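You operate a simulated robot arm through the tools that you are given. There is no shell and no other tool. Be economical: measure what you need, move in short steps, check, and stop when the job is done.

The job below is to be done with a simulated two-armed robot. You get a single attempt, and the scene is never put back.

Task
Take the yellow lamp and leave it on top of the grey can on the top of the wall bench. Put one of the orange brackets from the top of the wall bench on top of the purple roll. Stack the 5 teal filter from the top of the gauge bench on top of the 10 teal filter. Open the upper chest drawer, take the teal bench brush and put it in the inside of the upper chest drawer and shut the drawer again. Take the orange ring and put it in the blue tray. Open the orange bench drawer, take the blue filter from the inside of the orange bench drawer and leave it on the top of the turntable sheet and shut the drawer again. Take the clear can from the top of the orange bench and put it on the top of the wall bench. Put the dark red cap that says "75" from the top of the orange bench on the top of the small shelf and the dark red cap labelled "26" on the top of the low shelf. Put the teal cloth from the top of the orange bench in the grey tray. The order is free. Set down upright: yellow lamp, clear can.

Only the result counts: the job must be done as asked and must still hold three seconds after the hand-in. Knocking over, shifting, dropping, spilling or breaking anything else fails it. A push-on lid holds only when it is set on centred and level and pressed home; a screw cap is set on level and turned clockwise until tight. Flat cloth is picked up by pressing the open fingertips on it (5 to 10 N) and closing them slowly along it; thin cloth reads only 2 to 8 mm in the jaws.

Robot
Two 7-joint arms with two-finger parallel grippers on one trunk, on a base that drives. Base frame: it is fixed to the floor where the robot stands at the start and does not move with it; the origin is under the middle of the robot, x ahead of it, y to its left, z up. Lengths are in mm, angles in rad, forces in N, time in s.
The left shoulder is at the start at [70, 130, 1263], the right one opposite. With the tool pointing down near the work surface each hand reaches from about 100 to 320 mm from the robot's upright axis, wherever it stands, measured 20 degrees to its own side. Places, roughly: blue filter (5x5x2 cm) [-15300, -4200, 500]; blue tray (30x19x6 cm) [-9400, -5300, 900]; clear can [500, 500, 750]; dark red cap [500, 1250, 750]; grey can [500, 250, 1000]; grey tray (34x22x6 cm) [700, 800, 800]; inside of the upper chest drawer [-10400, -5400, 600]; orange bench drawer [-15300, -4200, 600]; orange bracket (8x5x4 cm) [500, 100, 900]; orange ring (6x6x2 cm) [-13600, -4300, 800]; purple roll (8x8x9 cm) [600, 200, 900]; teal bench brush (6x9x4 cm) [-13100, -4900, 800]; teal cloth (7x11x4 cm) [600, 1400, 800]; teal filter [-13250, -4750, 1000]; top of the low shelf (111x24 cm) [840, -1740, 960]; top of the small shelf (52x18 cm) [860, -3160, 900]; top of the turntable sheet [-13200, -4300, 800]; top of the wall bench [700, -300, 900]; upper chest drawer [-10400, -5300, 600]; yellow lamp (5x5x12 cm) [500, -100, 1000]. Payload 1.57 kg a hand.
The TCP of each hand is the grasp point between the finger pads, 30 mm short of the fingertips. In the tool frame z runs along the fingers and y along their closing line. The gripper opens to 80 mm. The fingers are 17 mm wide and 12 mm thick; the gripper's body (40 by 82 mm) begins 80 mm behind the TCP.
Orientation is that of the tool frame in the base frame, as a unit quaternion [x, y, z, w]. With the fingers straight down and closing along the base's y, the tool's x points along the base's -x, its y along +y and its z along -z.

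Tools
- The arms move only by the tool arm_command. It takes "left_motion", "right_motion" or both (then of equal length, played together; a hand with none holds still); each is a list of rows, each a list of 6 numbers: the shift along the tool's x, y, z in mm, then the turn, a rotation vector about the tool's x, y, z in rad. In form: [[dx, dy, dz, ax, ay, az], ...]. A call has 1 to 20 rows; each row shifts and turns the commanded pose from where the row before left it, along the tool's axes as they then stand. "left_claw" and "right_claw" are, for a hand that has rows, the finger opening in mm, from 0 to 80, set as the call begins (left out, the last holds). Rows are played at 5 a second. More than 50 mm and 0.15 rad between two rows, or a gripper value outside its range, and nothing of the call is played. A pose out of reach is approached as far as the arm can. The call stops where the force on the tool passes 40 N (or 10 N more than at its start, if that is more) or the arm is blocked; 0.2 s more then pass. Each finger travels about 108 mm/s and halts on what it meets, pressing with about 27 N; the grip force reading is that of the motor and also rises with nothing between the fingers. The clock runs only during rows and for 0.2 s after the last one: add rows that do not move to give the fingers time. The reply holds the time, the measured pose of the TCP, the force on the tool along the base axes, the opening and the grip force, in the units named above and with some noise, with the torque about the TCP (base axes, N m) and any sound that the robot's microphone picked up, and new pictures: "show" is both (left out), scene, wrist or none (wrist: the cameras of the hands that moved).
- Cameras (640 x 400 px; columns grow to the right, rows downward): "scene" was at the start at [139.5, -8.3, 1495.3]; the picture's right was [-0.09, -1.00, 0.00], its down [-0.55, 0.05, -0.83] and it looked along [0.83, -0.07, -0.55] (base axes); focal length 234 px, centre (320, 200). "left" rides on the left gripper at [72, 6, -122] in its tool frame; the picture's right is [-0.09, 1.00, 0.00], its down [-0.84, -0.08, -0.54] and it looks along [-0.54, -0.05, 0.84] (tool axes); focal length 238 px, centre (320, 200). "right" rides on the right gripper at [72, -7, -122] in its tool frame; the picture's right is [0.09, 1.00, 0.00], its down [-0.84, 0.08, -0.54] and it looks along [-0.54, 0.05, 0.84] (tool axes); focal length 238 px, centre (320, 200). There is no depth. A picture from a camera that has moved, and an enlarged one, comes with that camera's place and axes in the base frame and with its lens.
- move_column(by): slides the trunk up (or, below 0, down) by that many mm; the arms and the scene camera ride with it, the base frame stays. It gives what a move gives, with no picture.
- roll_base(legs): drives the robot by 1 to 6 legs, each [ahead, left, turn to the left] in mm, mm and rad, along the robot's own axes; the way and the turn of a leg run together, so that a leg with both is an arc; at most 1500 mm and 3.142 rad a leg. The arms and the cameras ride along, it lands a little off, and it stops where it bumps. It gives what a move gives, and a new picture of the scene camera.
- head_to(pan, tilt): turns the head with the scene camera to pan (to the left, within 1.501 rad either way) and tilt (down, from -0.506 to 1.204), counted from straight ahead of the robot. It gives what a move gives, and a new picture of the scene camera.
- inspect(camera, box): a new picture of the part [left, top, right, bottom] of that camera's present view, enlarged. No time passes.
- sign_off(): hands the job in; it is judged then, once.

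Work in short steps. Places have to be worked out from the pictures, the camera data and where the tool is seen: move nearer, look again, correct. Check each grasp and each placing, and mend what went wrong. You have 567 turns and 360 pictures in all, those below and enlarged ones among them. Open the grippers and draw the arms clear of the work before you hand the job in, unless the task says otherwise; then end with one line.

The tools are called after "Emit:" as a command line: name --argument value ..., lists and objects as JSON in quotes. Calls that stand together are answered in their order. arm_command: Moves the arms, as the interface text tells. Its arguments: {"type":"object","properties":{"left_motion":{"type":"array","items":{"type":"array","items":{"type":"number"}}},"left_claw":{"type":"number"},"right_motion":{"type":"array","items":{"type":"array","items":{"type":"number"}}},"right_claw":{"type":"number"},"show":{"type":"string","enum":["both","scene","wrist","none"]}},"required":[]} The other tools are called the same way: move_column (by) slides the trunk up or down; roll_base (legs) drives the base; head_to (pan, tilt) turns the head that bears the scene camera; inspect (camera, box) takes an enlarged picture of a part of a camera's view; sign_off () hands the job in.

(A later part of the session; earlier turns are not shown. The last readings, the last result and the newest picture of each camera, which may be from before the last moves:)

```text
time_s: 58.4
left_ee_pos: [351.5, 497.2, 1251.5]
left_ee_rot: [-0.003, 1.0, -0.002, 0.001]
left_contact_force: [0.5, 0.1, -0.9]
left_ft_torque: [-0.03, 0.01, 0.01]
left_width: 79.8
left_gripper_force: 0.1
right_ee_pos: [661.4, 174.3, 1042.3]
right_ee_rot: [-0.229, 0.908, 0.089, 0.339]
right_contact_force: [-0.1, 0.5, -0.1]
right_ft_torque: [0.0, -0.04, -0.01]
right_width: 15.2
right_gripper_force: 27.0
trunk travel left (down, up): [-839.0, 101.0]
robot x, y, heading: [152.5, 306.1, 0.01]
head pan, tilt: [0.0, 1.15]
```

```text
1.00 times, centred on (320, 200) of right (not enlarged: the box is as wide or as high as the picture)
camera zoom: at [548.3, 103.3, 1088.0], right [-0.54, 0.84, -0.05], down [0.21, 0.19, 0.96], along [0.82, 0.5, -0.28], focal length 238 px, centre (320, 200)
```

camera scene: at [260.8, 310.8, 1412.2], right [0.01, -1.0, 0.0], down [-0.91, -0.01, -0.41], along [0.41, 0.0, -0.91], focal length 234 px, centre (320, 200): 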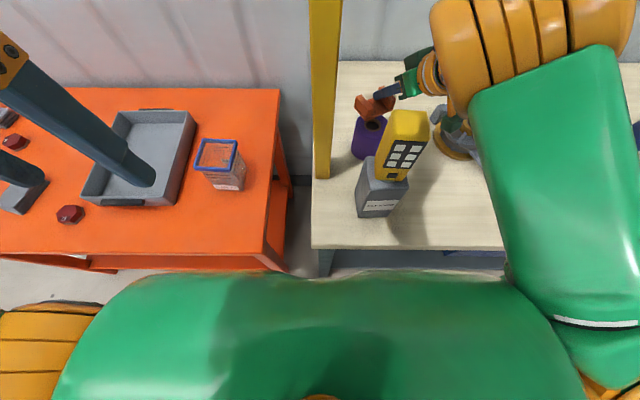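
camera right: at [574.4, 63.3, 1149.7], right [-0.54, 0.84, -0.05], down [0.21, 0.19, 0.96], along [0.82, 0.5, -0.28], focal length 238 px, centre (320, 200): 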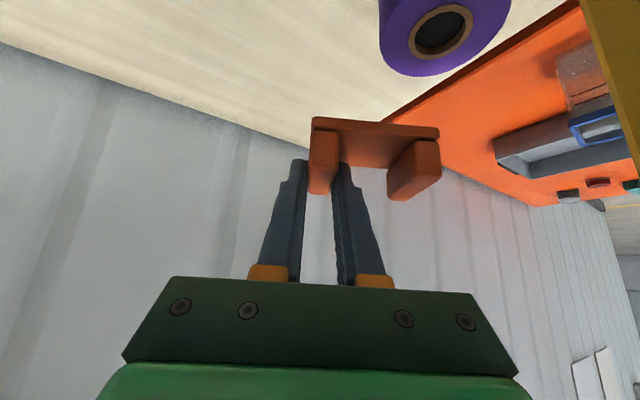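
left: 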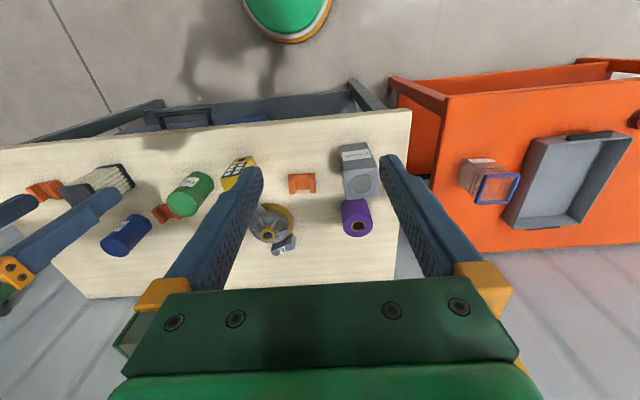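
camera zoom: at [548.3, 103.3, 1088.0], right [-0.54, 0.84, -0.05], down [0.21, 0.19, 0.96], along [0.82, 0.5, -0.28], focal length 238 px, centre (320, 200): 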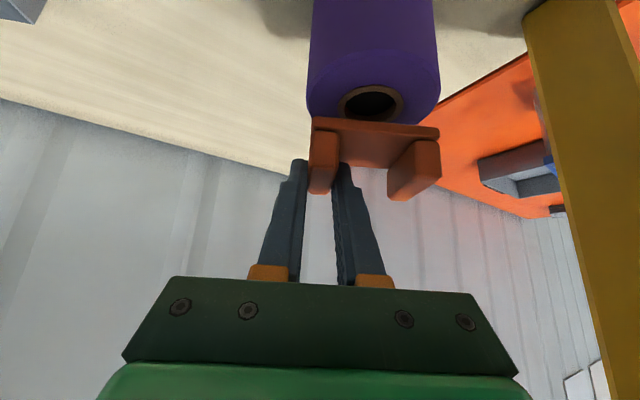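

Well centred now. I lower in small steps until contact.

Emit:
move_column --by -8

Emit:
move_column --by -4

Emit:
inspect --camera "right" --box '[240, 40, 480, 240]'

```text
time_s: 58.9
left_ee_pos: [352.2, 497.3, 1242.8]
left_ee_rot: [-0.003, 1.0, -0.002, 0.002]
left_contact_force: [-1.0, -0.6, -0.7]
left_ft_torque: [0.02, 0.03, -0.01]
left_width: 80.1
left_gripper_force: 0.1
right_ee_pos: [662.1, 172.3, 1033.6]
right_ee_rot: [-0.228, 0.908, 0.089, 0.34]
right_contact_force: [-1.2, 0.3, 0.1]
right_ft_torque: [0.01, -0.03, 0.03]
right_width: 15.3
right_gripper_force: 27.0
trunk travel left (down, up): [-831.0, 109.0]
robot x, y, heading: [150.4, 312.1, 0.002]
head pan, tilt: [0.0, 1.15]
```

```text
time_s: 59.5
left_ee_pos: [351.8, 495.0, 1239.1]
left_ee_rot: [-0.003, 1.0, -0.001, 0.002]
left_contact_force: [0.8, 0.9, 0.1]
left_ft_torque: [0.0, 0.01, 0.0]
left_width: 80.0
left_gripper_force: 0.1
right_ee_pos: [662.2, 172.6, 1030.0]
right_ee_rot: [-0.229, 0.908, 0.089, 0.339]
right_contact_force: [0.1, 0.0, -1.1]
right_ft_torque: [0.0, -0.02, 0.01]
right_width: 15.1
right_gripper_force: 26.6
trunk travel left (down, up): [-827.0, 113.0]
robot x, y, heading: [151.5, 307.0, 0.007]
head pan, tilt: [0.0, 1.15]
```

```text
2.00 times, centred on (360, 140) of right
camera zoom: at [548.7, 102.9, 1075.8], right [-0.54, 0.84, -0.05], down [0.21, 0.19, 0.96], along [0.82, 0.5, -0.28], focal length 477 px, centre (240, 320)
```

zoom: 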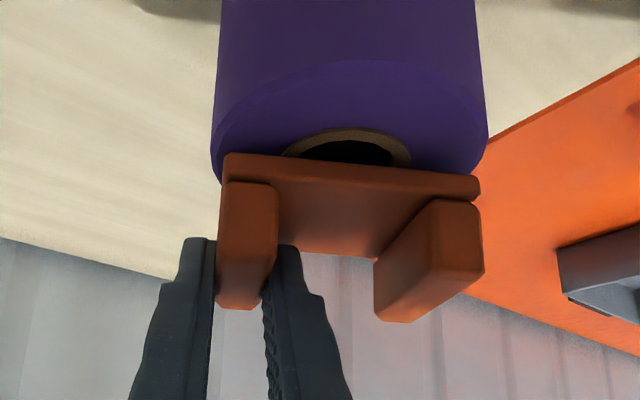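

Emit:
move_column --by -4

Emit:
move_column --by -3

```text
time_s: 60.0
left_ee_pos: [352.9, 495.8, 1234.8]
left_ee_rot: [-0.004, 1.0, -0.002, 0.002]
left_contact_force: [-0.3, 0.4, 0.4]
left_ft_torque: [-0.01, 0.0, 0.02]
left_width: 80.2
left_gripper_force: 0.1
right_ee_pos: [662.1, 173.2, 1025.9]
right_ee_rot: [-0.228, 0.908, 0.088, 0.34]
right_contact_force: [0.1, 0.6, -0.3]
right_ft_torque: [-0.02, -0.05, -0.02]
right_width: 15.0
right_gripper_force: 27.0
trunk travel left (down, up): [-823.0, 117.0]
robot x, y, heading: [152.4, 312.1, 0.01]
head pan, tilt: [0.0, 1.15]
```

```text
time_s: 60.5
left_ee_pos: [350.0, 495.9, 1232.5]
left_ee_rot: [-0.004, 1.0, -0.001, 0.002]
left_contact_force: [0.5, -0.9, -0.6]
left_ft_torque: [0.01, -0.01, 0.0]
left_width: 79.7
left_gripper_force: 0.1
right_ee_pos: [660.8, 173.2, 1025.9]
right_ee_rot: [-0.229, 0.907, 0.088, 0.343]
right_contact_force: [5.1, -1.5, 14.4]
right_ft_torque: [-0.04, -0.32, -0.01]
right_width: 15.0
right_gripper_force: 27.3
trunk travel left (down, up): [-820.0, 120.0]
robot x, y, heading: [153.7, 307.0, 0.003]
head pan, tilt: [0.0, 1.15]
```

Contact (14 N): the bracket rests on the roll. I ease 1 mm, open the fingers to 45, and raise the trunk.

Emit:
move_column --by 1.5

Emit:
arm_command --right_motion '[[0, 0, 0, 0, 0, 0], [0, 0, 0, 0, 0, 0], [0, 0, 0, 0, 0, 0]]' --right_claw 40 --show "wrist"

```text
time_s: 61.0
left_ee_pos: [351.2, 496.3, 1233.3]
left_ee_rot: [-0.004, 1.0, -0.002, 0.002]
left_contact_force: [0.2, 0.4, -0.1]
left_ft_torque: [-0.03, -0.02, -0.03]
left_width: 80.1
left_gripper_force: 0.0
right_ee_pos: [661.5, 173.9, 1025.9]
right_ee_rot: [-0.229, 0.907, 0.09, 0.34]
right_contact_force: [4.4, -1.4, 10.9]
right_ft_torque: [0.02, -0.38, -0.08]
right_width: 15.0
right_gripper_force: 27.3
trunk travel left (down, up): [-821.0, 119.0]
robot x, y, heading: [151.4, 308.4, 0.011]
head pan, tilt: [0.0, 1.15]
```

```text
time_s: 61.8
left_ee_pos: [350.5, 496.0, 1233.4]
left_ee_rot: [-0.004, 1.0, -0.001, 0.002]
left_contact_force: [1.4, 0.6, -0.4]
left_ft_torque: [0.0, 0.03, 0.01]
left_width: 79.9
left_gripper_force: 0.0
right_ee_pos: [658.5, 172.9, 1024.7]
right_ee_rot: [-0.229, 0.908, 0.089, 0.34]
right_contact_force: [-1.0, -1.1, 4.8]
right_ft_torque: [0.08, 0.04, 0.01]
right_width: 39.7
right_gripper_force: 0.1
trunk travel left (down, up): [-821.0, 119.0]
robot x, y, heading: [154.3, 308.3, 0.009]
head pan, tilt: [0.0, 1.15]
camera right: at [546.5, 102.5, 1070.8], right [-0.54, 0.84, -0.05], down [0.21, 0.19, 0.96], along [0.82, 0.5, -0.28], focal length 238 px, centre (320, 200)
```

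right: 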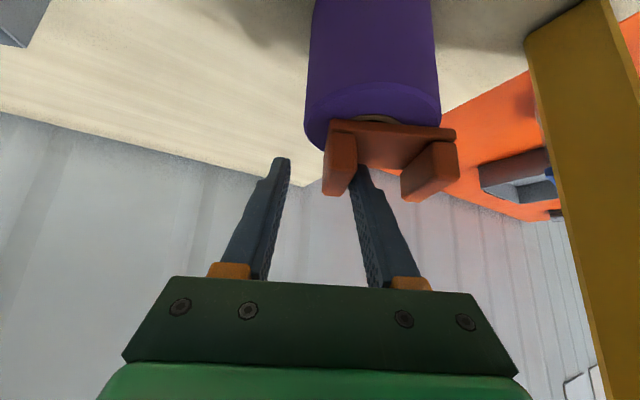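

The bracket rests on the roll, slightly shifted along its length but well supported. I raise the trunk carefully.

Emit:
move_column --by 15

Emit:
inspect --camera "right" --box '[0, 0, 640, 400]'

```text
time_s: 62.4
left_ee_pos: [351.0, 497.2, 1248.7]
left_ee_rot: [-0.004, 1.0, -0.001, 0.002]
left_contact_force: [-0.2, 0.8, 0.9]
left_ft_torque: [0.0, -0.02, 0.01]
left_width: 79.9
left_gripper_force: 0.1
right_ee_pos: [660.7, 173.7, 1039.0]
right_ee_rot: [-0.229, 0.908, 0.089, 0.34]
right_contact_force: [-0.2, 0.7, -0.2]
right_ft_torque: [0.01, 0.01, 0.01]
right_width: 40.0
right_gripper_force: 0.1
trunk travel left (down, up): [-836.0, 104.0]
robot x, y, heading: [148.8, 309.0, 0.006]
head pan, tilt: [0.0, 1.15]
```

```text
1.00 times, centred on (320, 200) of right (not enlarged: the box is as wide or as high as the picture)
camera zoom: at [547.6, 102.9, 1085.7], right [-0.54, 0.84, -0.05], down [0.21, 0.19, 0.96], along [0.82, 0.5, -0.28], focal length 238 px, centre (320, 200)
```

zoom: 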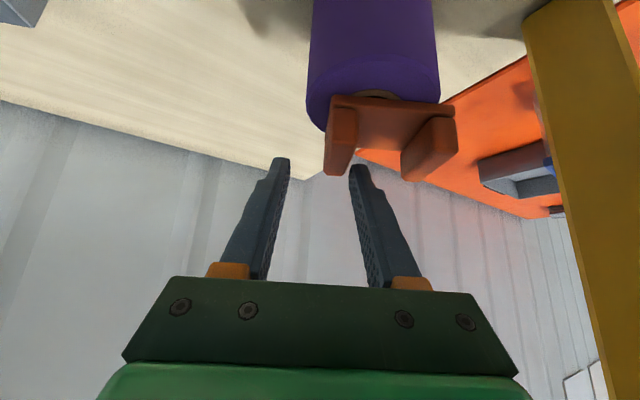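

Released cleanly. I raise the trunk 100 mm and check the scene.

Emit:
move_column --by 100

Emit:
roll_base --legs '[[-60, 0, 0]]'

Emit:
inspect --camera "scene" --box '[300, 60, 480, 240]'

```text
time_s: 63.8
left_ee_pos: [352.9, 496.2, 1348.7]
left_ee_rot: [-0.004, 1.0, -0.002, 0.002]
left_contact_force: [0.2, -0.5, -0.5]
left_ft_torque: [-0.01, -0.02, 0.03]
left_width: 79.8
left_gripper_force: 0.0
right_ee_pos: [661.5, 173.3, 1139.3]
right_ee_rot: [-0.229, 0.908, 0.089, 0.34]
right_contact_force: [0.1, 0.3, 1.2]
right_ft_torque: [-0.04, 0.02, -0.01]
right_width: 39.9
right_gripper_force: 0.0
trunk travel left (down, up): [-936.0, 4.0]
robot x, y, heading: [151.8, 311.1, 0.006]
head pan, tilt: [0.0, 1.15]
```

```text
time_s: 64.7
left_ee_pos: [302.8, 495.2, 1347.0]
left_ee_rot: [-0.003, 1.0, -0.001, -0.003]
left_contact_force: [0.7, 0.2, -0.8]
left_ft_torque: [0.02, 0.08, 0.0]
left_width: 80.0
left_gripper_force: 0.0
right_ee_pos: [612.2, 173.1, 1135.9]
right_ee_rot: [-0.229, 0.909, 0.091, 0.336]
right_contact_force: [0.4, 0.5, -0.3]
right_ft_torque: [0.03, 0.08, 0.05]
right_width: 40.1
right_gripper_force: 0.1
trunk travel left (down, up): [-936.0, 4.0]
robot x, y, heading: [91.4, 309.4, 0.008]
head pan, tilt: [0.0, 1.15]
camera scene: at [214.6, 309.1, 1486.5], right [0.01, -1.0, 0.0], down [-0.92, -0.01, -0.4], along [0.4, 0.0, -0.92], focal length 234 px, centre (320, 200)
```

scene: 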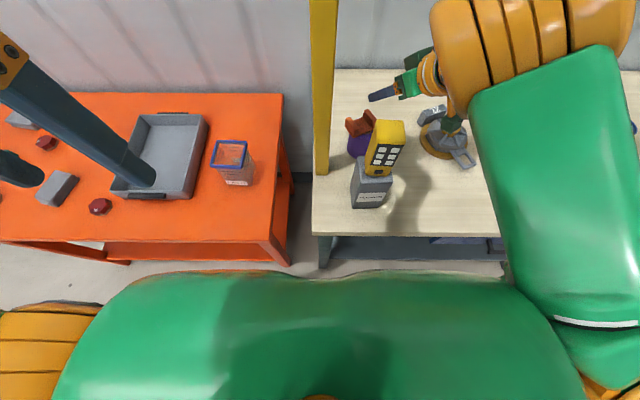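

```text
2.22 times, centred on (390, 150) of scene
camera zoom: at [214.6, 309.1, 1486.5], right [0.01, -1.0, 0.0], down [-0.92, -0.01, -0.4], along [0.4, 0.0, -0.92], focal length 520 px, centre (164, 311)
```

zoom: 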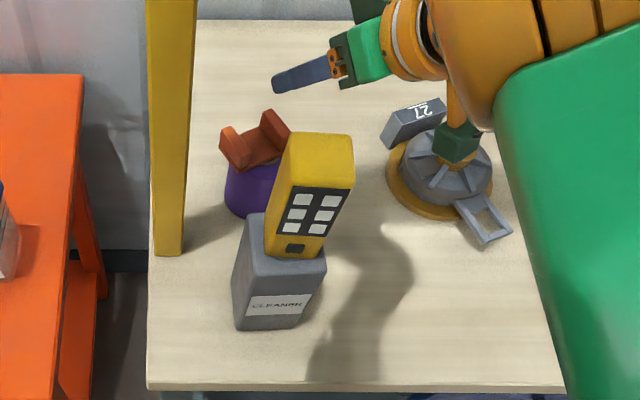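

Both wall-bench placements look right. To keep the right hand clear of the lamp I drive right first, then back, then restore the hand to tool-down.

Emit:
roll_base --legs '[[0, -230, 0]]'

Emit:
arm_command --right_motion '[[20, 0, -10, 0, 0.143, 0], [20, 0, -10, 0, 0.143, 0], [20, 0, -10, 0, 0.143, 0], [20, 0, -10, 0, 0.143, 0], [20, 0, -10, 0, 0.143, 0], [0, 0, -20, 0, 0, 0.125], [0, 0, -20, 0, 0, 0.125], [0, 0, -20, 0, 0, 0.125], [0, 0, -20, 0, 0, 0.125], [0, 0, 0, 0, 0, 0]]' --right_claw 80 --show "scene"

```text
time_s: 66.5
left_ee_pos: [292.9, 269.8, 1346.9]
left_ee_rot: [-0.005, 1.0, -0.004, 0.001]
left_contact_force: [-0.2, 0.3, -0.2]
left_ft_torque: [-0.01, 0.01, 0.02]
left_width: 80.0
left_gripper_force: 0.1
right_ee_pos: [603.0, -52.7, 1141.2]
right_ee_rot: [-0.23, 0.908, 0.087, 0.339]
right_contact_force: [0.7, -0.1, -0.4]
right_ft_torque: [-0.02, 0.04, -0.06]
right_width: 40.2
right_gripper_force: 0.1
trunk travel left (down, up): [-936.0, 4.0]
robot x, y, heading: [94.4, 77.2, 0.007]
head pan, tilt: [0.0, 1.15]
camera scene: at [202.9, 83.4, 1487.6], right [0.01, -1.0, 0.0], down [-0.91, -0.01, -0.41], along [0.41, 0.0, -0.91], focal length 234 px, centre (320, 200)
```

scene: 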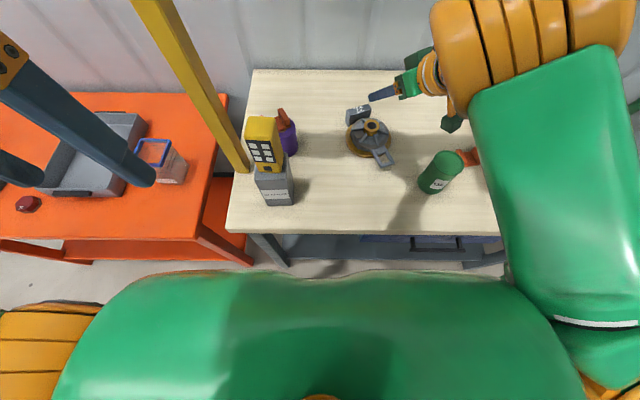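

```text
time_s: 68.7
left_ee_pos: [292.8, 264.1, 1348.6]
left_ee_rot: [-0.005, 1.0, -0.002, 0.002]
left_contact_force: [0.2, -0.8, -0.6]
left_ft_torque: [0.04, 0.01, 0.04]
left_width: 79.9
left_gripper_force: 0.1
right_ee_pos: [507.3, -109.8, 1222.9]
right_ee_rot: [0.004, 1.0, 0.006, -0.001]
right_contact_force: [0.0, -0.4, -0.1]
right_ft_torque: [-0.01, 0.01, 0.01]
right_width: 80.0
right_gripper_force: 0.1
trunk travel left (down, up): [-936.0, 4.0]
robot x, y, heading: [94.9, 77.6, 0.012]
head pan, tilt: [0.0, 1.15]
camera scene: at [203.6, 77.9, 1487.6], right [0.01, -1.0, 0.0], down [-0.91, -0.01, -0.41], along [0.41, 0.0, -0.91], focal length 234 px, centre (320, 200)
```

scene: 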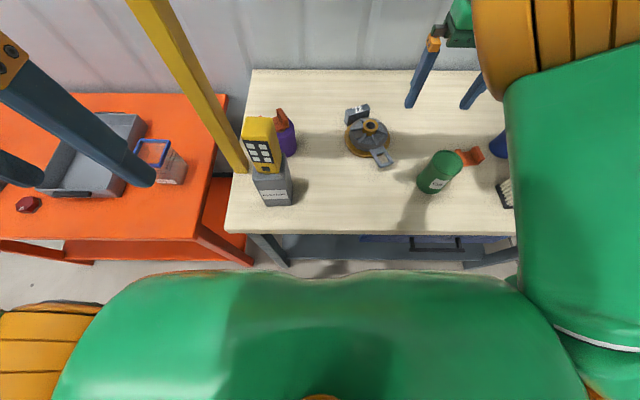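

I back off and drive left so I face the orange bench with the right hand in front of the clear can.

Emit:
roll_base --legs '[[-150, 0, 0], [0, 540, 0]]'

```text
time_s: 72.8
left_ee_pos: [135.3, 810.6, 1348.6]
left_ee_rot: [-0.008, 1.0, -0.001, 0.002]
left_contact_force: [-1.0, 0.0, 0.0]
left_ft_torque: [0.03, 0.01, 0.02]
left_width: 79.8
left_gripper_force: 0.1
right_ee_pos: [350.9, 437.0, 1223.1]
right_ee_rot: [-0.001, 1.0, 0.006, -0.001]
right_contact_force: [-0.3, 0.5, 0.3]
right_ft_torque: [0.0, -0.03, 0.0]
right_width: 80.0
right_gripper_force: 0.0
trunk travel left (down, up): [-936.0, 4.0]
robot x, y, heading: [-63.7, 626.2, 0.019]
head pan, tilt: [0.0, 1.15]
camera scene: at [46.9, 623.4, 1487.6], right [0.02, -1.0, 0.0], down [-0.91, -0.01, -0.41], along [0.41, 0.01, -0.91], focal length 234 px, centre (320, 200)
```

scene: 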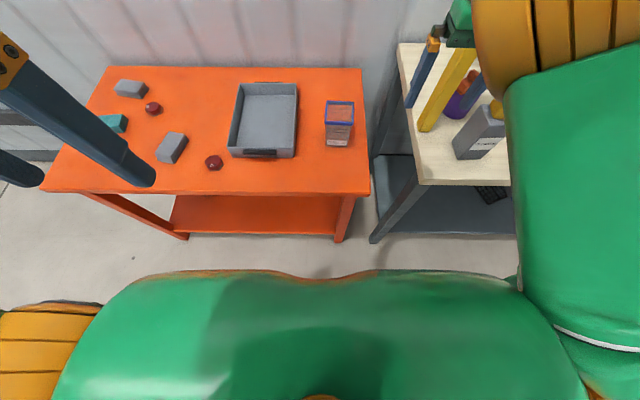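

Emit:
inspect --camera "scene" --box '[40, 60, 240, 200]'

Emit:
inspect --camera "scene" --box '[220, 70, 380, 170]'

```text
2.86 times, centred on (140, 130) of scene
camera zoom: at [46.9, 623.4, 1487.6], right [0.02, -1.0, 0.0], down [-0.91, -0.01, -0.41], along [0.41, 0.01, -0.91], focal length 669 px, centre (834, 400)
```

zoom: 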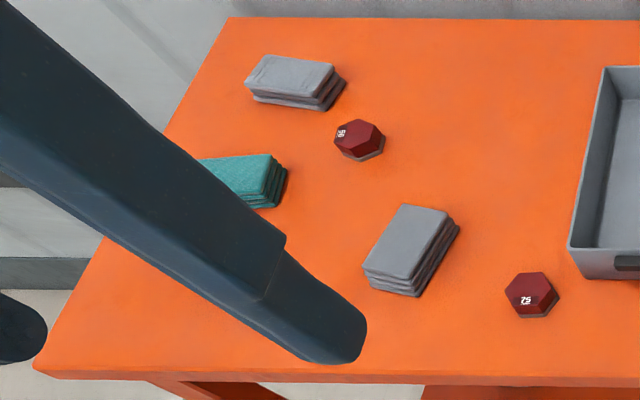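

```text
4.00 times, centred on (300, 120) of scene
camera zoom: at [46.9, 623.4, 1487.6], right [0.02, -1.0, 0.0], down [-0.91, -0.01, -0.41], along [0.41, 0.01, -0.91], focal length 936 px, centre (400, 520)
```

zoom: 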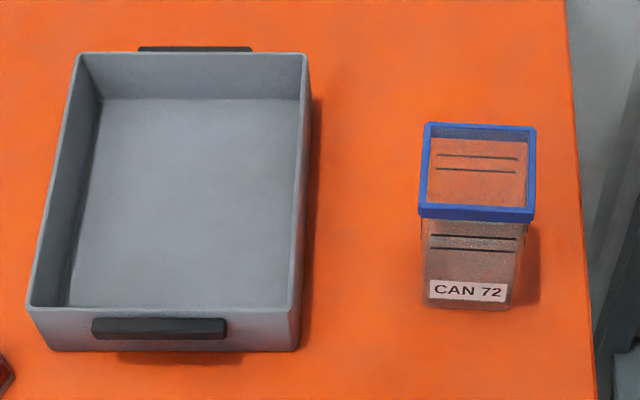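

The caps: "75" in front, the other one further back. Now I drive ahead to bring the right hand over the clear can (the can is near (620,565)).

Emit:
roll_base --legs '[[200, 50, -0.019]]'

Emit:
arm_command --right_motion '[[0, 30, 0, 0, 0, 0], [0, 30, 0, 0, 0, 0], [0, 0, 20, 0, 0, 0], [0, 0, 0, 0, 0, 0]]' --show "wrist"

```text
time_s: 74.4
left_ee_pos: [333.6, 857.9, 1350.2]
left_ee_rot: [0.004, 1.0, -0.001, 0.004]
left_contact_force: [-1.3, -0.4, -0.4]
left_ft_torque: [0.0, -0.06, 0.01]
left_width: 80.1
left_gripper_force: 0.0
right_ee_pos: [540.8, 479.4, 1224.7]
right_ee_rot: [0.009, 1.0, 0.006, 0.003]
right_contact_force: [0.0, -0.3, 1.0]
right_ft_torque: [-0.02, -0.02, 0.0]
right_width: 79.9
right_gripper_force: 0.1
trunk travel left (down, up): [-936.0, 4.0]
robot x, y, heading: [133.4, 674.7, -0.004]
head pan, tilt: [0.0, 1.15]
camera scene: at [240.8, 673.0, 1488.1], right [0.0, -1.0, 0.0], down [-0.91, 0.0, -0.41], along [0.41, 0.0, -0.91], focal length 234 px, centre (320, 200)
```

scene: 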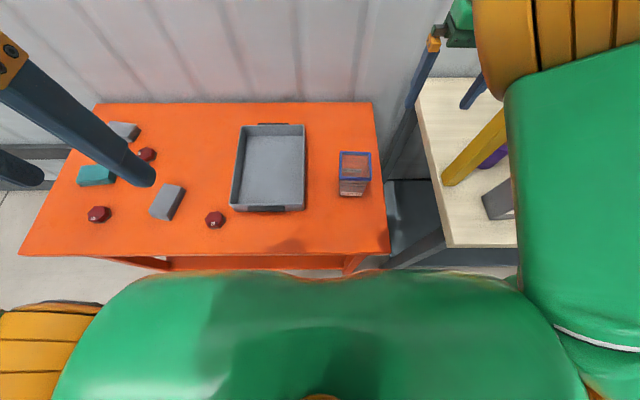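

```text
time_s: 75.4
left_ee_pos: [339.9, 859.2, 1348.6]
left_ee_rot: [0.003, 1.0, -0.002, 0.003]
left_contact_force: [-0.2, 0.0, -0.5]
left_ft_torque: [0.03, 0.0, -0.01]
left_width: 79.9
left_gripper_force: 0.0
right_ee_pos: [565.9, 529.5, 1210.2]
right_ee_rot: [0.01, 1.0, 0.006, -0.001]
right_contact_force: [-0.3, 0.0, -0.1]
right_ft_torque: [-0.01, 0.01, 0.0]
right_width: 79.8
right_gripper_force: 0.1
right hand out of reach, approached as far as the arm can: row 2, 3
trunk travel left (down, up): [-936.0, 4.0]
robot x, y, heading: [134.9, 676.7, -0.002]
head pan, tilt: [0.0, 1.15]
camera right: at [496.4, 522.2, 1332.2], right [-0.07, 1.0, 0.01], down [0.84, 0.05, 0.54], along [0.54, 0.05, -0.84], focal length 238 px, centre (320, 200)
```

right: 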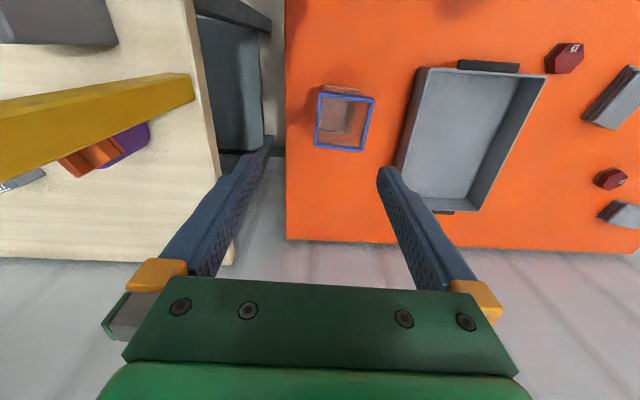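

The can rim is near (596,575), z≈938, about 88 mm wide. I drive ahead a bit more to have it in reach.

Emit:
roll_base --legs '[[75, 0, 0]]'

```text
time_s: 76.7
left_ee_pos: [414.8, 859.4, 1348.4]
left_ee_rot: [0.002, 1.0, -0.001, 0.001]
left_contact_force: [0.6, -0.3, -0.6]
left_ft_torque: [0.04, 0.03, -0.03]
left_width: 80.0
left_gripper_force: 0.0
right_ee_pos: [642.0, 528.4, 1209.0]
right_ee_rot: [0.011, 1.0, 0.007, -0.003]
right_contact_force: [0.3, -0.1, -1.2]
right_ft_torque: [-0.01, 0.08, 0.01]
right_width: 79.8
right_gripper_force: 0.2
trunk travel left (down, up): [-936.0, 4.0]
robot x, y, heading: [206.7, 674.7, -0.007]
head pan, tilt: [0.0, 1.15]
stopped in leg 1: the robot was blocked; the commanded pose is now the measured one
camera scene: at [323.1, 673.9, 1487.3], right [0.0, -1.0, 0.0], down [-0.91, 0.0, -0.41], along [0.41, 0.0, -0.91], focal length 234 px, centre (320, 200)
```

scene: 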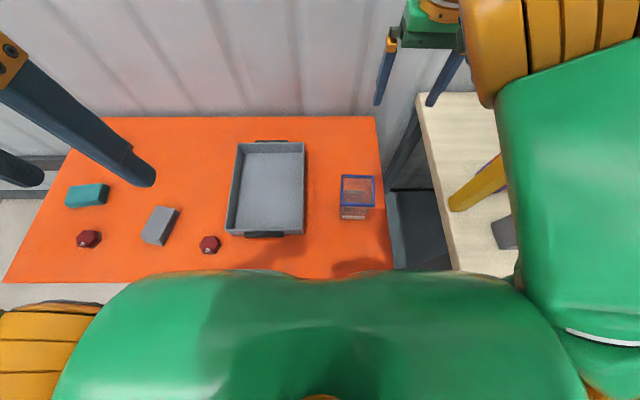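

I bring the right hand over the clear can, higher up, to look straight into it.

Emit:
arm_command --right_motion '[[11.5, 11.5, 37, 0, 0, 0], [11.5, 11.5, 37, 0, 0, 0], [11.5, 11.5, 37, 0, 0, 0], [11.5, 11.5, 30, 0, 0, 0], [0, 0, 0, 0, 0, 0]]' --show "wrist"

Emit:
inspect --camera "right" --box '[240, 40, 400, 180]'

```text
time_s: 77.8
left_ee_pos: [409.7, 859.4, 1348.6]
left_ee_rot: [0.002, 1.0, -0.002, 0.003]
left_contact_force: [0.1, 0.8, -0.5]
left_ft_torque: [0.02, 0.01, 0.0]
left_width: 80.2
left_gripper_force: 0.1
right_ee_pos: [658.8, 532.6, 1077.1]
right_ee_rot: [0.011, 1.0, 0.008, -0.003]
right_contact_force: [-0.4, 0.6, 0.5]
right_ft_torque: [-0.01, -0.05, 0.01]
right_width: 79.9
right_gripper_force: 0.1
right hand out of reach, approached as far as the arm can: row 1, 2, 3, 4
trunk travel left (down, up): [-936.0, 4.0]
robot x, y, heading: [209.5, 677.5, -0.007]
head pan, tilt: [0.0, 1.15]
camera right: at [588.7, 525.3, 1199.8], right [-0.07, 1.0, 0.02], down [0.84, 0.05, 0.54], along [0.54, 0.05, -0.84], focal length 238 px, centre (320, 200)
```

right: 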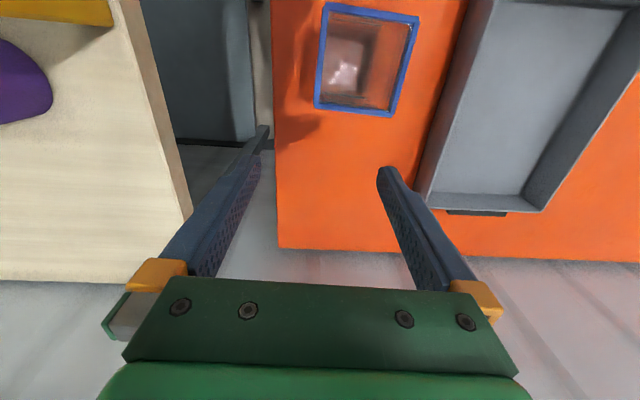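

```text
2.86 times, centred on (320, 110) of right
camera zoom: at [588.7, 525.3, 1199.8], right [-0.07, 1.0, 0.02], down [0.84, 0.05, 0.54], along [0.54, 0.05, -0.84], focal length 681 px, centre (320, 457)
```

zoom: 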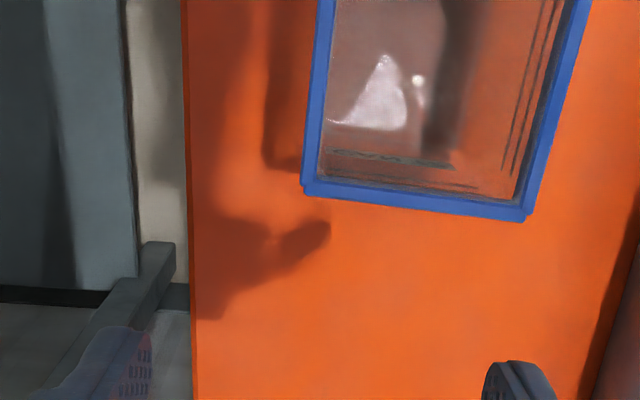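

The arm sits in an awkward elbow-up configuration. I pull the hand back toward a comfortable place to let the elbow drop.

Emit:
arm_command --right_motion '[[40, 0, -20, 0, 0, 0], [40, 0, -20, 0, 0, 0], [40, 0, 0, 0, 0, 0], [40, 0, 0, 0, 0, 0], [0, 0, 0, 0, 0, 0]]' --show "scene"

```text
time_s: 79.0
left_ee_pos: [412.4, 859.5, 1349.7]
left_ee_rot: [0.003, 1.0, -0.001, 0.002]
left_contact_force: [-0.2, 0.1, 0.2]
left_ft_torque: [0.01, -0.01, 0.0]
left_width: 79.8
left_gripper_force: 0.1
right_ee_pos: [561.0, 455.5, 1123.5]
right_ee_rot: [0.013, 1.0, 0.011, -0.004]
right_contact_force: [0.3, 0.6, -0.5]
right_ft_torque: [0.04, -0.02, 0.0]
right_width: 80.0
right_gripper_force: 0.1
right hand out of reach, approached as far as the arm can: row 1, 2, 3, 4
trunk travel left (down, up): [-936.0, 4.0]
robot x, y, heading: [211.2, 676.1, -0.005]
head pan, tilt: [0.0, 1.15]
camera scene: at [319.4, 673.9, 1487.6], right [0.0, -1.0, 0.0], down [-0.91, 0.0, -0.41], along [0.41, 0.0, -0.91], focal length 234 px, centre (320, 200)
```

scene: 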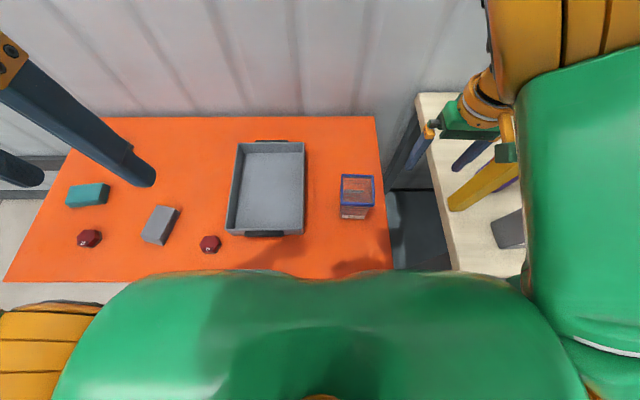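

I move the hand up toward the shape it had at the very start.

Emit:
arm_command --right_motion '[[0, 10, -45, 0, 0, 0], [0, 10, -45, 0, 0, 0], [0, 20, -45, 0, 0, 0], [0, 20, -45, 0, 0, 0], [2, 20, -20, 0, 0, 0], [0, 0, 0, 0, 0, 0]]' --show "scene"

```text
time_s: 80.5
left_ee_pos: [412.4, 858.9, 1349.1]
left_ee_rot: [0.003, 1.0, -0.002, 0.002]
left_contact_force: [1.0, 0.2, -0.2]
left_ft_torque: [0.01, -0.01, 0.07]
left_width: 79.8
left_gripper_force: 0.1
right_ee_pos: [567.7, 522.8, 1329.2]
right_ee_rot: [0.011, 1.0, 0.012, -0.001]
right_contact_force: [-0.5, 0.2, -0.3]
right_ft_torque: [-0.01, -0.03, -0.02]
right_width: 79.9
right_gripper_force: 0.0
right hand out of reach, approached as far as the arm can: row 1, 3
trunk travel left (down, up): [-936.0, 4.0]
robot x, y, heading: [212.2, 672.4, -0.003]
head pan, tilt: [0.0, 1.15]
camera scene: at [319.8, 673.8, 1487.6], right [0.0, -1.0, 0.0], down [-0.91, 0.0, -0.41], along [0.41, 0.0, -0.91], focal length 234 px, centre (320, 200)
```

scene: 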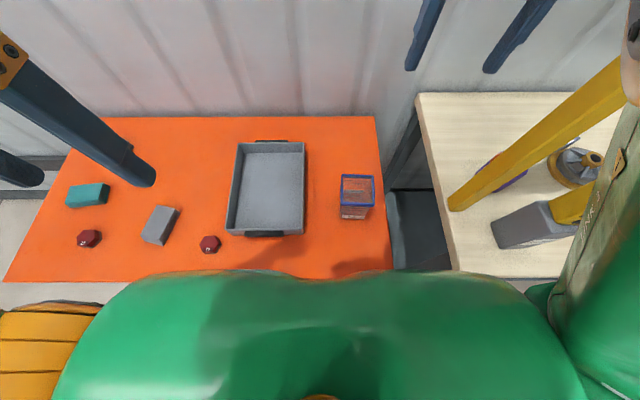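

That pose is reached exactly. I repeat the path that worked for the lamp: inward, left and down.

Emit:
arm_command --right_motion '[[19.5, 16.7, 36, 0, 0, 0], [19.5, 16.7, 36, 0, 0, 0], [19.5, 16.7, 36, 0, 0, 0], [19.5, 16.7, 36, 0, 0, 0], [0, 0, 0, 0, 0, 0]]' --show "scene"

```text
time_s: 81.7
left_ee_pos: [411.5, 860.1, 1347.9]
left_ee_rot: [0.002, 1.0, -0.001, 0.001]
left_contact_force: [-0.3, -0.9, -0.2]
left_ft_torque: [0.01, 0.01, 0.01]
left_width: 79.9
left_gripper_force: 0.1
right_ee_pos: [580.0, 484.0, 1248.3]
right_ee_rot: [0.015, 1.0, 0.014, 0.0]
right_contact_force: [-0.4, 0.7, -0.4]
right_ft_torque: [-0.04, 0.04, -0.02]
right_width: 80.0
right_gripper_force: 0.0
right hand out of reach, approached as far as the arm can: row 1, 2, 3, 4
trunk travel left (down, up): [-936.0, 4.0]
robot x, y, heading: [208.5, 674.6, -0.006]
head pan, tilt: [0.0, 1.15]
camera scene: at [319.7, 673.9, 1487.6], right [0.0, -1.0, 0.0], down [-0.91, 0.0, -0.41], along [0.41, 0.0, -0.91], focal length 234 px, centre (320, 200)
```

scene: 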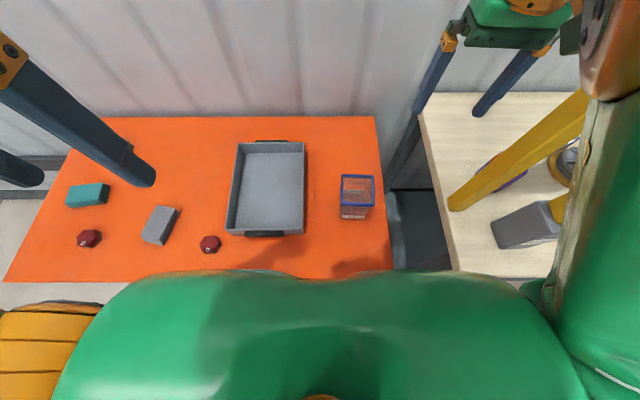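

The limit seems to be in the wrist. I yaw the hand left in steps (toward 90°), which previously freed it, and watch reachability.

Emit:
arm_command --right_motion '[[0, 0, 0, 0, 0, -0.14], [0, 0, 0, 0, 0, -0.14], [0, 0, 0, 0, 0, -0.14], [0, 0, 0, 0, 0, -0.14], [0, 0, 0, 0, 0, -0.14], [0, 0, 0, 0, 0, -0.14], [0, 0, 0, 0, 0, -0.14], [0, 0, 0, 0, 0, -0.14], [0, 0, 0, 0, 0, -0.14], [0, 0, 0, 0, 0, -0.14], [0, 0, 0, 0, 0, -0.16], [0, 0, 0, 0, 0, 0]]' --show "none"

Emit:
arm_command --right_motion '[[0, 0, 0, 0, 0, -0.14], [0, 0, 0, 0, 0, -0.14], [0, 0, 0, 0, 0, -0.14], [0, 0, 0, 0, 0, -0.14], [0, 0, 0, 0, 0, -0.14], [0, 0, 0, 0, 0, -0.14], [0, 0, 0, 0, 0, -0.14], [0, 0, 0, 0, 0, -0.14], [0, 0, 0, 0, 0, -0.14], [0, 0, 0, 0, 0, -0.14], [0, 0, 0, 0, 0, -0.15], [0, 0, 0, 0, 0, 0]]' --show "none"

```text
refused: row 11 steps farther than a row can; nothing moved
```

```text
time_s: 84.2
left_ee_pos: [412.3, 858.9, 1349.4]
left_ee_rot: [0.002, 1.0, -0.002, 0.002]
left_contact_force: [0.4, -0.2, -0.6]
left_ft_torque: [0.0, 0.0, 0.02]
left_width: 80.1
left_gripper_force: 0.0
right_ee_pos: [580.0, 484.2, 1246.0]
right_ee_rot: [-0.69, 0.724, 0.011, 0.009]
right_contact_force: [-0.2, -0.1, 0.3]
right_ft_torque: [0.0, -0.01, 0.0]
right_width: 80.0
right_gripper_force: 0.0
trunk travel left (down, up): [-936.0, 4.0]
robot x, y, heading: [209.0, 677.8, -0.005]
head pan, tilt: [0.0, 1.15]
```

The yaw went through without trouble. Now I try moving over the can's front wall.

Emit:
arm_command --right_motion '[[-22.4, 8.1, 36.5, 0, 0, 0], [-22.4, 8.1, 36.5, 0, 0, 0], [-22.4, 8.1, 36.5, 0, 0, 0], [-22.4, 8.1, 36.5, 0, 0, 0], [0, 0, 0, 0, 0, 0]]' --show "both"

```text
time_s: 85.5
left_ee_pos: [412.8, 858.6, 1347.6]
left_ee_rot: [0.002, 1.0, -0.002, 0.001]
left_contact_force: [-0.6, -0.1, 0.2]
left_ft_torque: [0.01, -0.02, 0.05]
left_width: 80.1
left_gripper_force: 0.1
right_ee_pos: [618.8, 487.1, 1116.4]
right_ee_rot: [-0.692, 0.722, 0.006, 0.002]
right_contact_force: [0.0, 0.1, 0.3]
right_ft_torque: [0.02, -0.01, 0.0]
right_width: 80.0
right_gripper_force: 0.1
right hand out of reach, approached as far as the arm can: row 1, 2, 3, 4
trunk travel left (down, up): [-936.0, 4.0]
robot x, y, heading: [208.9, 676.5, -0.004]
head pan, tilt: [0.0, 1.15]
camera scene: at [319.9, 673.6, 1487.6], right [0.0, -1.0, 0.0], down [-0.91, 0.0, -0.41], along [0.41, 0.0, -0.91], focal length 234 px, centre (320, 200)
camera right: at [624.5, 413.3, 1238.3], right [-1.0, -0.05, 0.0], down [-0.04, 0.83, 0.55], along [-0.03, 0.55, -0.83], focal length 238 px, centre (320, 200)
```

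scene: 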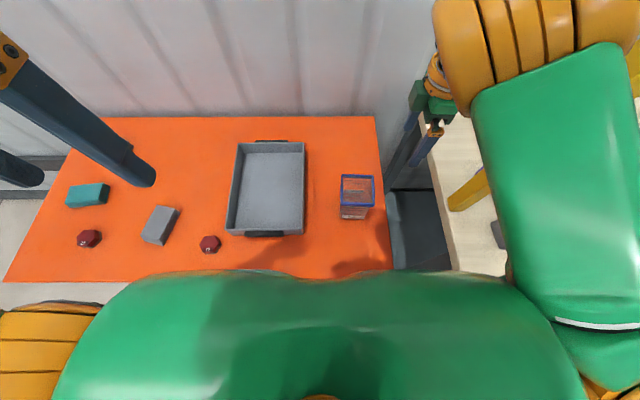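
right: 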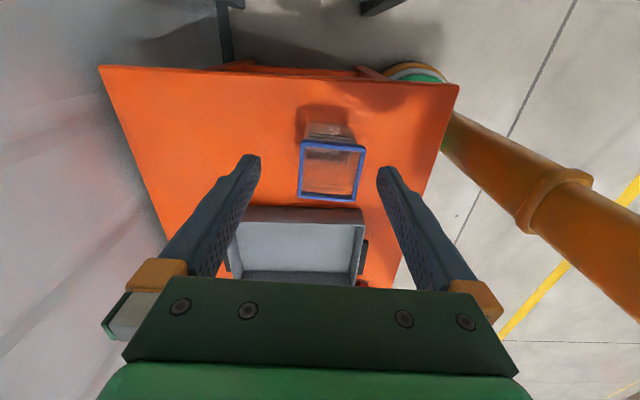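

The arm's elbow is in an "up" branch that can't fold inward. I back away from the benches to free space, and swing the hand right, down and forward again to bring the elbow out sideways.

Emit:
roll_base --legs '[[-420, 0, 0]]'

Emit:
arm_command --right_motion '[[0, 0, 0, 0, 0, 0.14], [0, 0, 0, 0, 0, 0.14], [0, 0, 0, 0, 0, 0.14], [0, 0, 0, 0, 0, 0.14], [0, 0, 0, 0, 0, 0.14], [0, 0, 0, 0, 0, 0.14], [0, 0, 0, 0, 0, 0.14], [0, 0, 0, 0, 0, 0.14], [0, 0, 0, 0, 0, 0.14], [0, 0, 0, 0, 0, 0.14], [0, 0, 0, 0, 0, 0.12], [20, -40, 0, 0, 0, 0], [20, -40, 0, 0, 0, 0], [20, -40, 0, 0, 0, 0], [25, -40, 0, 0, 0, 0], [25, -40, 0, 0, 0, 0], [25, -40, 0, 0, 0, 0], [25, -40, 0, 0, 0, 0], [0, 0, 0, 0, 0, 0]]' --show "none"

```text
time_s: 88.0
left_ee_pos: [-10.5, 861.8, 1347.5]
left_ee_rot: [-0.001, 1.0, -0.001, 0.001]
left_contact_force: [-0.6, 0.6, 0.7]
left_ft_torque: [0.02, 0.02, 0.01]
left_width: 80.0
left_gripper_force: 0.0
right_ee_pos: [199.3, 491.3, 1116.1]
right_ee_rot: [-0.694, 0.72, 0.007, 0.003]
right_contact_force: [-0.3, -0.1, 0.9]
right_ft_torque: [-0.02, 0.02, 0.01]
right_width: 80.1
right_gripper_force: 0.1
trunk travel left (down, up): [-936.0, 4.0]
robot x, y, heading: [-213.7, 675.6, 0.001]
head pan, tilt: [0.0, 1.15]
camera scene: at [-100.5, 675.0, 1487.3], right [0.0, -1.0, 0.0], down [-0.91, 0.0, -0.41], along [0.41, 0.0, -0.91], focal length 234 px, centre (320, 200)
```

scene: 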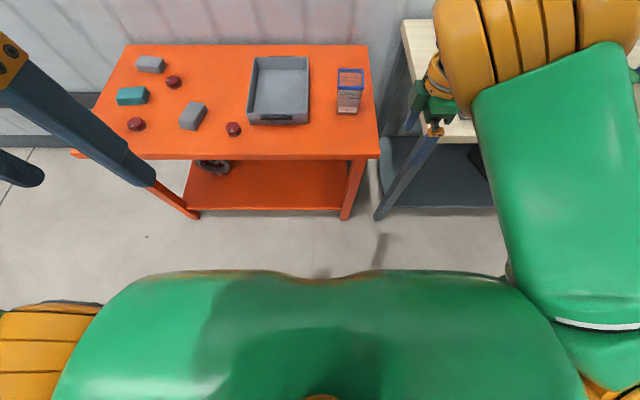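

```text
time_s: 92.0
left_ee_pos: [-12.3, 862.3, 1348.9]
left_ee_rot: [0.0, 1.0, -0.001, 0.002]
left_contact_force: [-0.1, 0.1, 0.3]
left_ft_torque: [-0.01, 0.02, 0.04]
left_width: 80.2
left_gripper_force: 0.2
right_ee_pos: [38.7, 208.9, 1113.4]
right_ee_rot: [-0.009, 1.0, 0.006, -0.002]
right_contact_force: [-0.9, 0.7, -0.1]
right_ft_torque: [-0.06, -0.03, -0.01]
right_width: 79.9
right_gripper_force: 0.0
trunk travel left (down, up): [-936.0, 4.0]
robot x, y, heading: [-213.4, 674.4, 0.009]
head pan, tilt: [0.0, 1.15]
```

Reached. Now down and in, then forward-left at low height.

Emit:
arm_command --right_motion '[[7.5, 15, 38, 0, 0, 0], [7.5, 15, 38, 0, 0, 0], [7.5, 15, 38, 0, 0, 0], [7.5, 20, 38, 0, 0, 0], [7.5, 20, 38, 0, 0, 0], [7.5, 25, 38, 0, 0, 0], [7.5, 25, 35, 0, 0, 0], [-22, 33, -8, 0, 0, 0], [-22, 33, -8, 0, 0, 0], [-22, 33, -8, 0, 0, 0], [-22, 33, -8, 0, 0, 0], [-22, 33, -8, 0, 0, 0], [-22, 33, -8, 0, 0, 0], [0, 0, 0, 0, 0, 0]]' --show "scene"

```text
time_s: 95.0
left_ee_pos: [-13.1, 861.2, 1348.6]
left_ee_rot: [-0.001, 1.0, -0.002, 0.003]
left_contact_force: [-0.1, 0.5, 0.1]
left_ft_torque: [-0.04, -0.05, 0.02]
left_width: 79.8
left_gripper_force: 0.1
right_ee_pos: [137.5, 497.9, 883.9]
right_ee_rot: [-0.008, 1.0, 0.009, -0.003]
right_contact_force: [0.1, 0.0, -0.1]
right_ft_torque: [0.0, 0.01, 0.04]
right_width: 80.2
right_gripper_force: 0.0
right hand out of reach, approached as far as the arm can: row 11, 12, 13
trunk travel left (down, up): [-936.0, 4.0]
robot x, y, heading: [-214.6, 675.2, 0.004]
head pan, tilt: [0.0, 1.15]
camera scene: at [-104.4, 675.2, 1487.7], right [0.0, -1.0, 0.0], down [-0.91, 0.0, -0.41], along [0.41, 0.0, -0.91], focal length 234 px, centre (320, 200)
```

scene: 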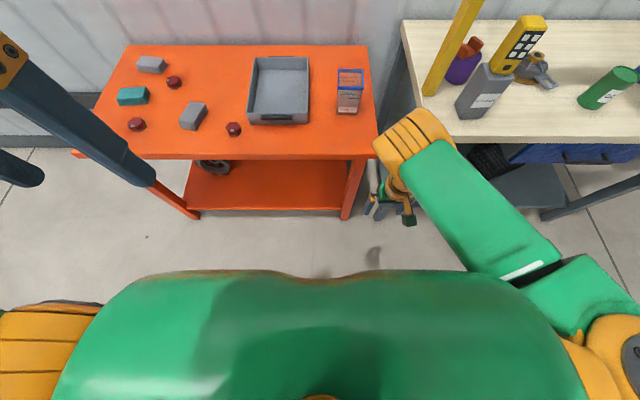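

The elbow is partly over but not yet outward. I repeat a larger loop: up, right, down beside the body, and forward.

Emit:
arm_command --right_motion '[[-6, 0, -40, 0, 0, 0], [-6, 0, -40, 0, 0, 0], [-6, 0, -40, 0, 0, 0], [-6, 0, -40, 0, 0, 0], [-6, 0, -40, 0, 0, 0], [0, 0, -40, 0, 0, 0], [20, -35, -5, 0, 0, 0], [20, -35, -5, 0, 0, 0], [20, -35, -5, 0, 0, 0], [27, -35, 0, 0, 0, 0], [27, -35, 0, 0, 0, 0], [27, -35, 0, 0, 0, 0], [27, -35, 0, 0, 0, 0], [27, -35, 0, 0, 0, 0], [27, -30, 0, 0, 0, 0], [27, -30, 0, 0, 0, 0], [27, -10, 0, 0, 0, 0], [0, 0, 0, 0, 0, 0]]' --show "none"

Emit:
arm_command --right_motion '[[5, 25, 38, 0, 0, 0], [5, 25, 38, 0, 0, 0], [5, 25, 38, 0, 0, 0], [5, 25, 38, 0, 0, 0], [5, 25, 38, 0, 0, 0], [5, 25, 38, 0, 0, 0], [5, 25, 38, 0, 0, 0], [5, 25, 38, 0, 0, 0], [5, 25, 38, 0, 0, 0], [5, 20, 38, 0, 0, 0], [0, 0, 0, 0, 0, 0]]' --show "none"

```text
time_s: 98.8
left_ee_pos: [-14.1, 860.8, 1348.3]
left_ee_rot: [-0.002, 1.0, -0.002, 0.003]
left_contact_force: [-0.1, -1.1, -0.1]
left_ft_torque: [-0.01, 0.01, 0.01]
left_width: 80.1
left_gripper_force: 0.1
right_ee_pos: [-90.1, 121.3, 1126.5]
right_ee_rot: [-0.009, 1.0, 0.007, -0.002]
right_contact_force: [0.4, 0.7, 0.0]
right_ft_torque: [-0.01, 0.02, -0.03]
right_width: 79.9
right_gripper_force: 0.0
right hand out of reach, approached as far as the arm can: row 1, 2, 3
trunk travel left (down, up): [-936.0, 4.0]
robot x, y, heading: [-213.0, 674.8, 0.001]
head pan, tilt: [0.0, 1.15]
```

```text
time_s: 101.2
left_ee_pos: [-13.5, 860.0, 1348.8]
left_ee_rot: [-0.001, 1.0, -0.001, 0.002]
left_contact_force: [-0.2, 0.1, 0.1]
left_ft_torque: [0.02, -0.02, 0.0]
left_width: 80.0
left_gripper_force: 0.3
right_ee_pos: [-145.7, 373.3, 751.8]
right_ee_rot: [-0.007, 1.0, 0.008, -0.003]
right_contact_force: [0.2, -0.5, -1.3]
right_ft_torque: [0.0, 0.01, -0.01]
right_width: 79.9
right_gripper_force: 0.0
trunk travel left (down, up): [-936.0, 4.0]
robot x, y, heading: [-218.8, 678.2, 0.003]
head pan, tilt: [0.0, 1.15]
```

Now forward and slightly up.

Emit:
arm_command --right_motion '[[-29, 19, -14, 0, 0, 0], [-29, 19, -14, 0, 0, 0], [-29, 19, -14, 0, 0, 0], [-29, 19, -14, 0, 0, 0], [-29, 19, -14, 0, 0, 0], [-29, 19, -14, 0, 0, 0], [-29, 19, -14, 0, 0, 0], [-29, 19, -14, 0, 0, 0], [0, 0, 0, 0, 0, 0]]' --show "scene"

```text
time_s: 103.2
left_ee_pos: [-13.7, 860.6, 1348.5]
left_ee_rot: [0.0, 1.0, -0.002, 0.001]
left_contact_force: [0.1, 0.2, -0.4]
left_ft_torque: [-0.02, 0.02, -0.01]
left_width: 80.0
left_gripper_force: 0.1
right_ee_pos: [98.8, 490.9, 848.7]
right_ee_rot: [-0.008, 1.0, 0.008, -0.003]
right_contact_force: [0.8, 0.2, 0.4]
right_ft_torque: [0.02, 0.03, -0.01]
right_width: 79.8
right_gripper_force: 0.1
right hand out of reach, approached as far as the arm can: row 5, 6, 7, 8
trunk travel left (down, up): [-936.0, 4.0]
robot x, y, heading: [-216.1, 674.0, 0.004]
head pan, tilt: [0.0, 1.15]
camera scene: at [-103.8, 674.9, 1487.6], right [0.0, -1.0, 0.0], down [-0.91, 0.0, -0.41], along [0.41, 0.0, -0.91], focal length 234 px, centre (320, 200)
```

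scene: 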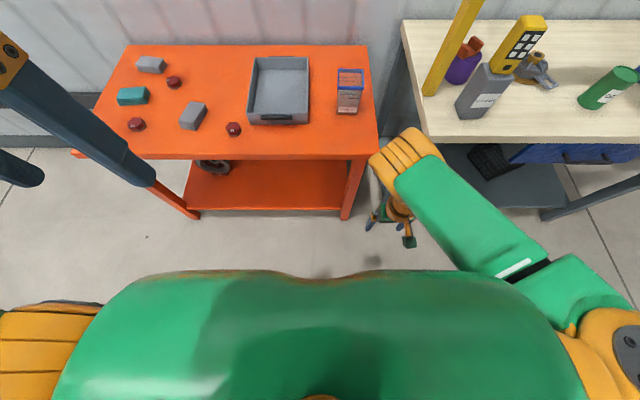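

I'll use the right arm as it is: it works well in the zone about 400 ahead and 200–300 to the right. I raise the hand, then drive so that the can comes into that zone.

Emit:
arm_command --right_motion '[[-12, -5, -38, 0, 0, 0], [-12, -5, -38, 0, 0, 0], [-12, -5, -38, 0, 0, 0], [-12, -5, -38, 0, 0, 0], [-12, -5, -38, 0, 0, 0], [-12, -5, -38, 0, 0, 0], [-12, -5, -38, 0, 0, 0], [-5, -5, -38, 0, 0, 0], [0, 0, 0, 0, 0, 0]]' --show "none"

Emit:
roll_base --legs '[[0, 125, 0], [390, 0, 0]]'

Emit:
inspect --camera "right" --box '[0, 0, 640, 400]'

```text
time_s: 105.2
left_ee_pos: [-12.7, 860.9, 1348.2]
left_ee_rot: [-0.001, 1.0, -0.002, 0.001]
left_contact_force: [-0.3, 0.1, 0.6]
left_ft_torque: [0.04, -0.03, 0.03]
left_width: 79.9
left_gripper_force: 0.0
right_ee_pos: [193.0, 447.3, 1149.6]
right_ee_rot: [-0.007, 1.0, 0.008, -0.003]
right_contact_force: [-0.4, 0.1, -0.4]
right_ft_torque: [-0.03, -0.02, -0.01]
right_width: 80.1
right_gripper_force: 0.1
right hand out of reach, approached as far as the arm can: row 1
trunk travel left (down, up): [-936.0, 4.0]
robot x, y, heading: [-214.4, 677.6, 0.005]
head pan, tilt: [0.0, 1.15]
```

```text
time_s: 108.6
left_ee_pos: [372.6, 986.8, 1348.7]
left_ee_rot: [0.001, 1.0, -0.002, 0.003]
left_contact_force: [-0.2, -0.7, -0.3]
left_ft_torque: [0.03, -0.06, 0.0]
left_width: 80.0
left_gripper_force: 0.0
right_ee_pos: [576.1, 571.1, 1150.7]
right_ee_rot: [-0.006, 1.0, 0.008, -0.001]
right_contact_force: [-1.0, -0.1, 0.7]
right_ft_torque: [0.01, -0.03, 0.01]
right_width: 80.0
right_gripper_force: 0.1
trunk travel left (down, up): [-936.0, 4.0]
robot x, y, heading: [174.9, 798.0, 0.0]
head pan, tilt: [0.0, 1.15]
camera scene: at [281.8, 800.0, 1487.9], right [0.0, -1.0, 0.0], down [-0.91, 0.0, -0.41], along [0.41, 0.0, -0.91], focal length 234 px, centre (320, 200)
```

scene: 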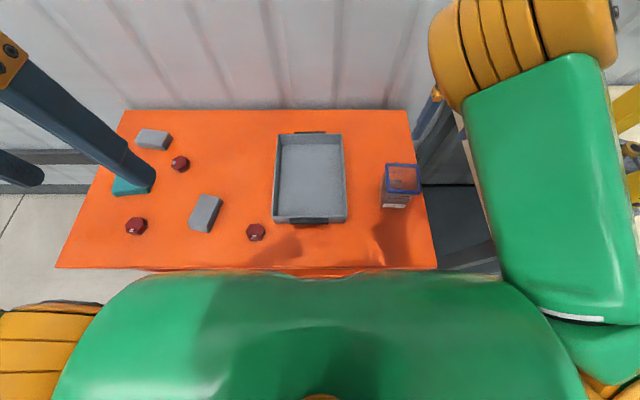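

```text
1.00 times, centred on (320, 200) of right (not enlarged: the box is as wide or as high as the picture)
camera zoom: at [507.6, 561.7, 1273.1], right [-0.1, 0.99, 0.01], down [0.84, 0.08, 0.54], along [0.54, 0.07, -0.84], focal length 238 px, centre (320, 200)
```

zoom: 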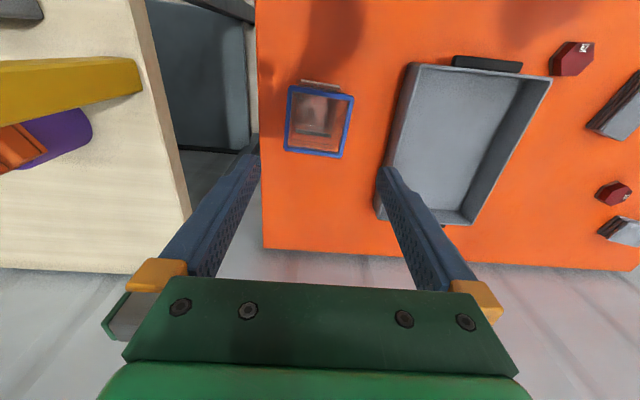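

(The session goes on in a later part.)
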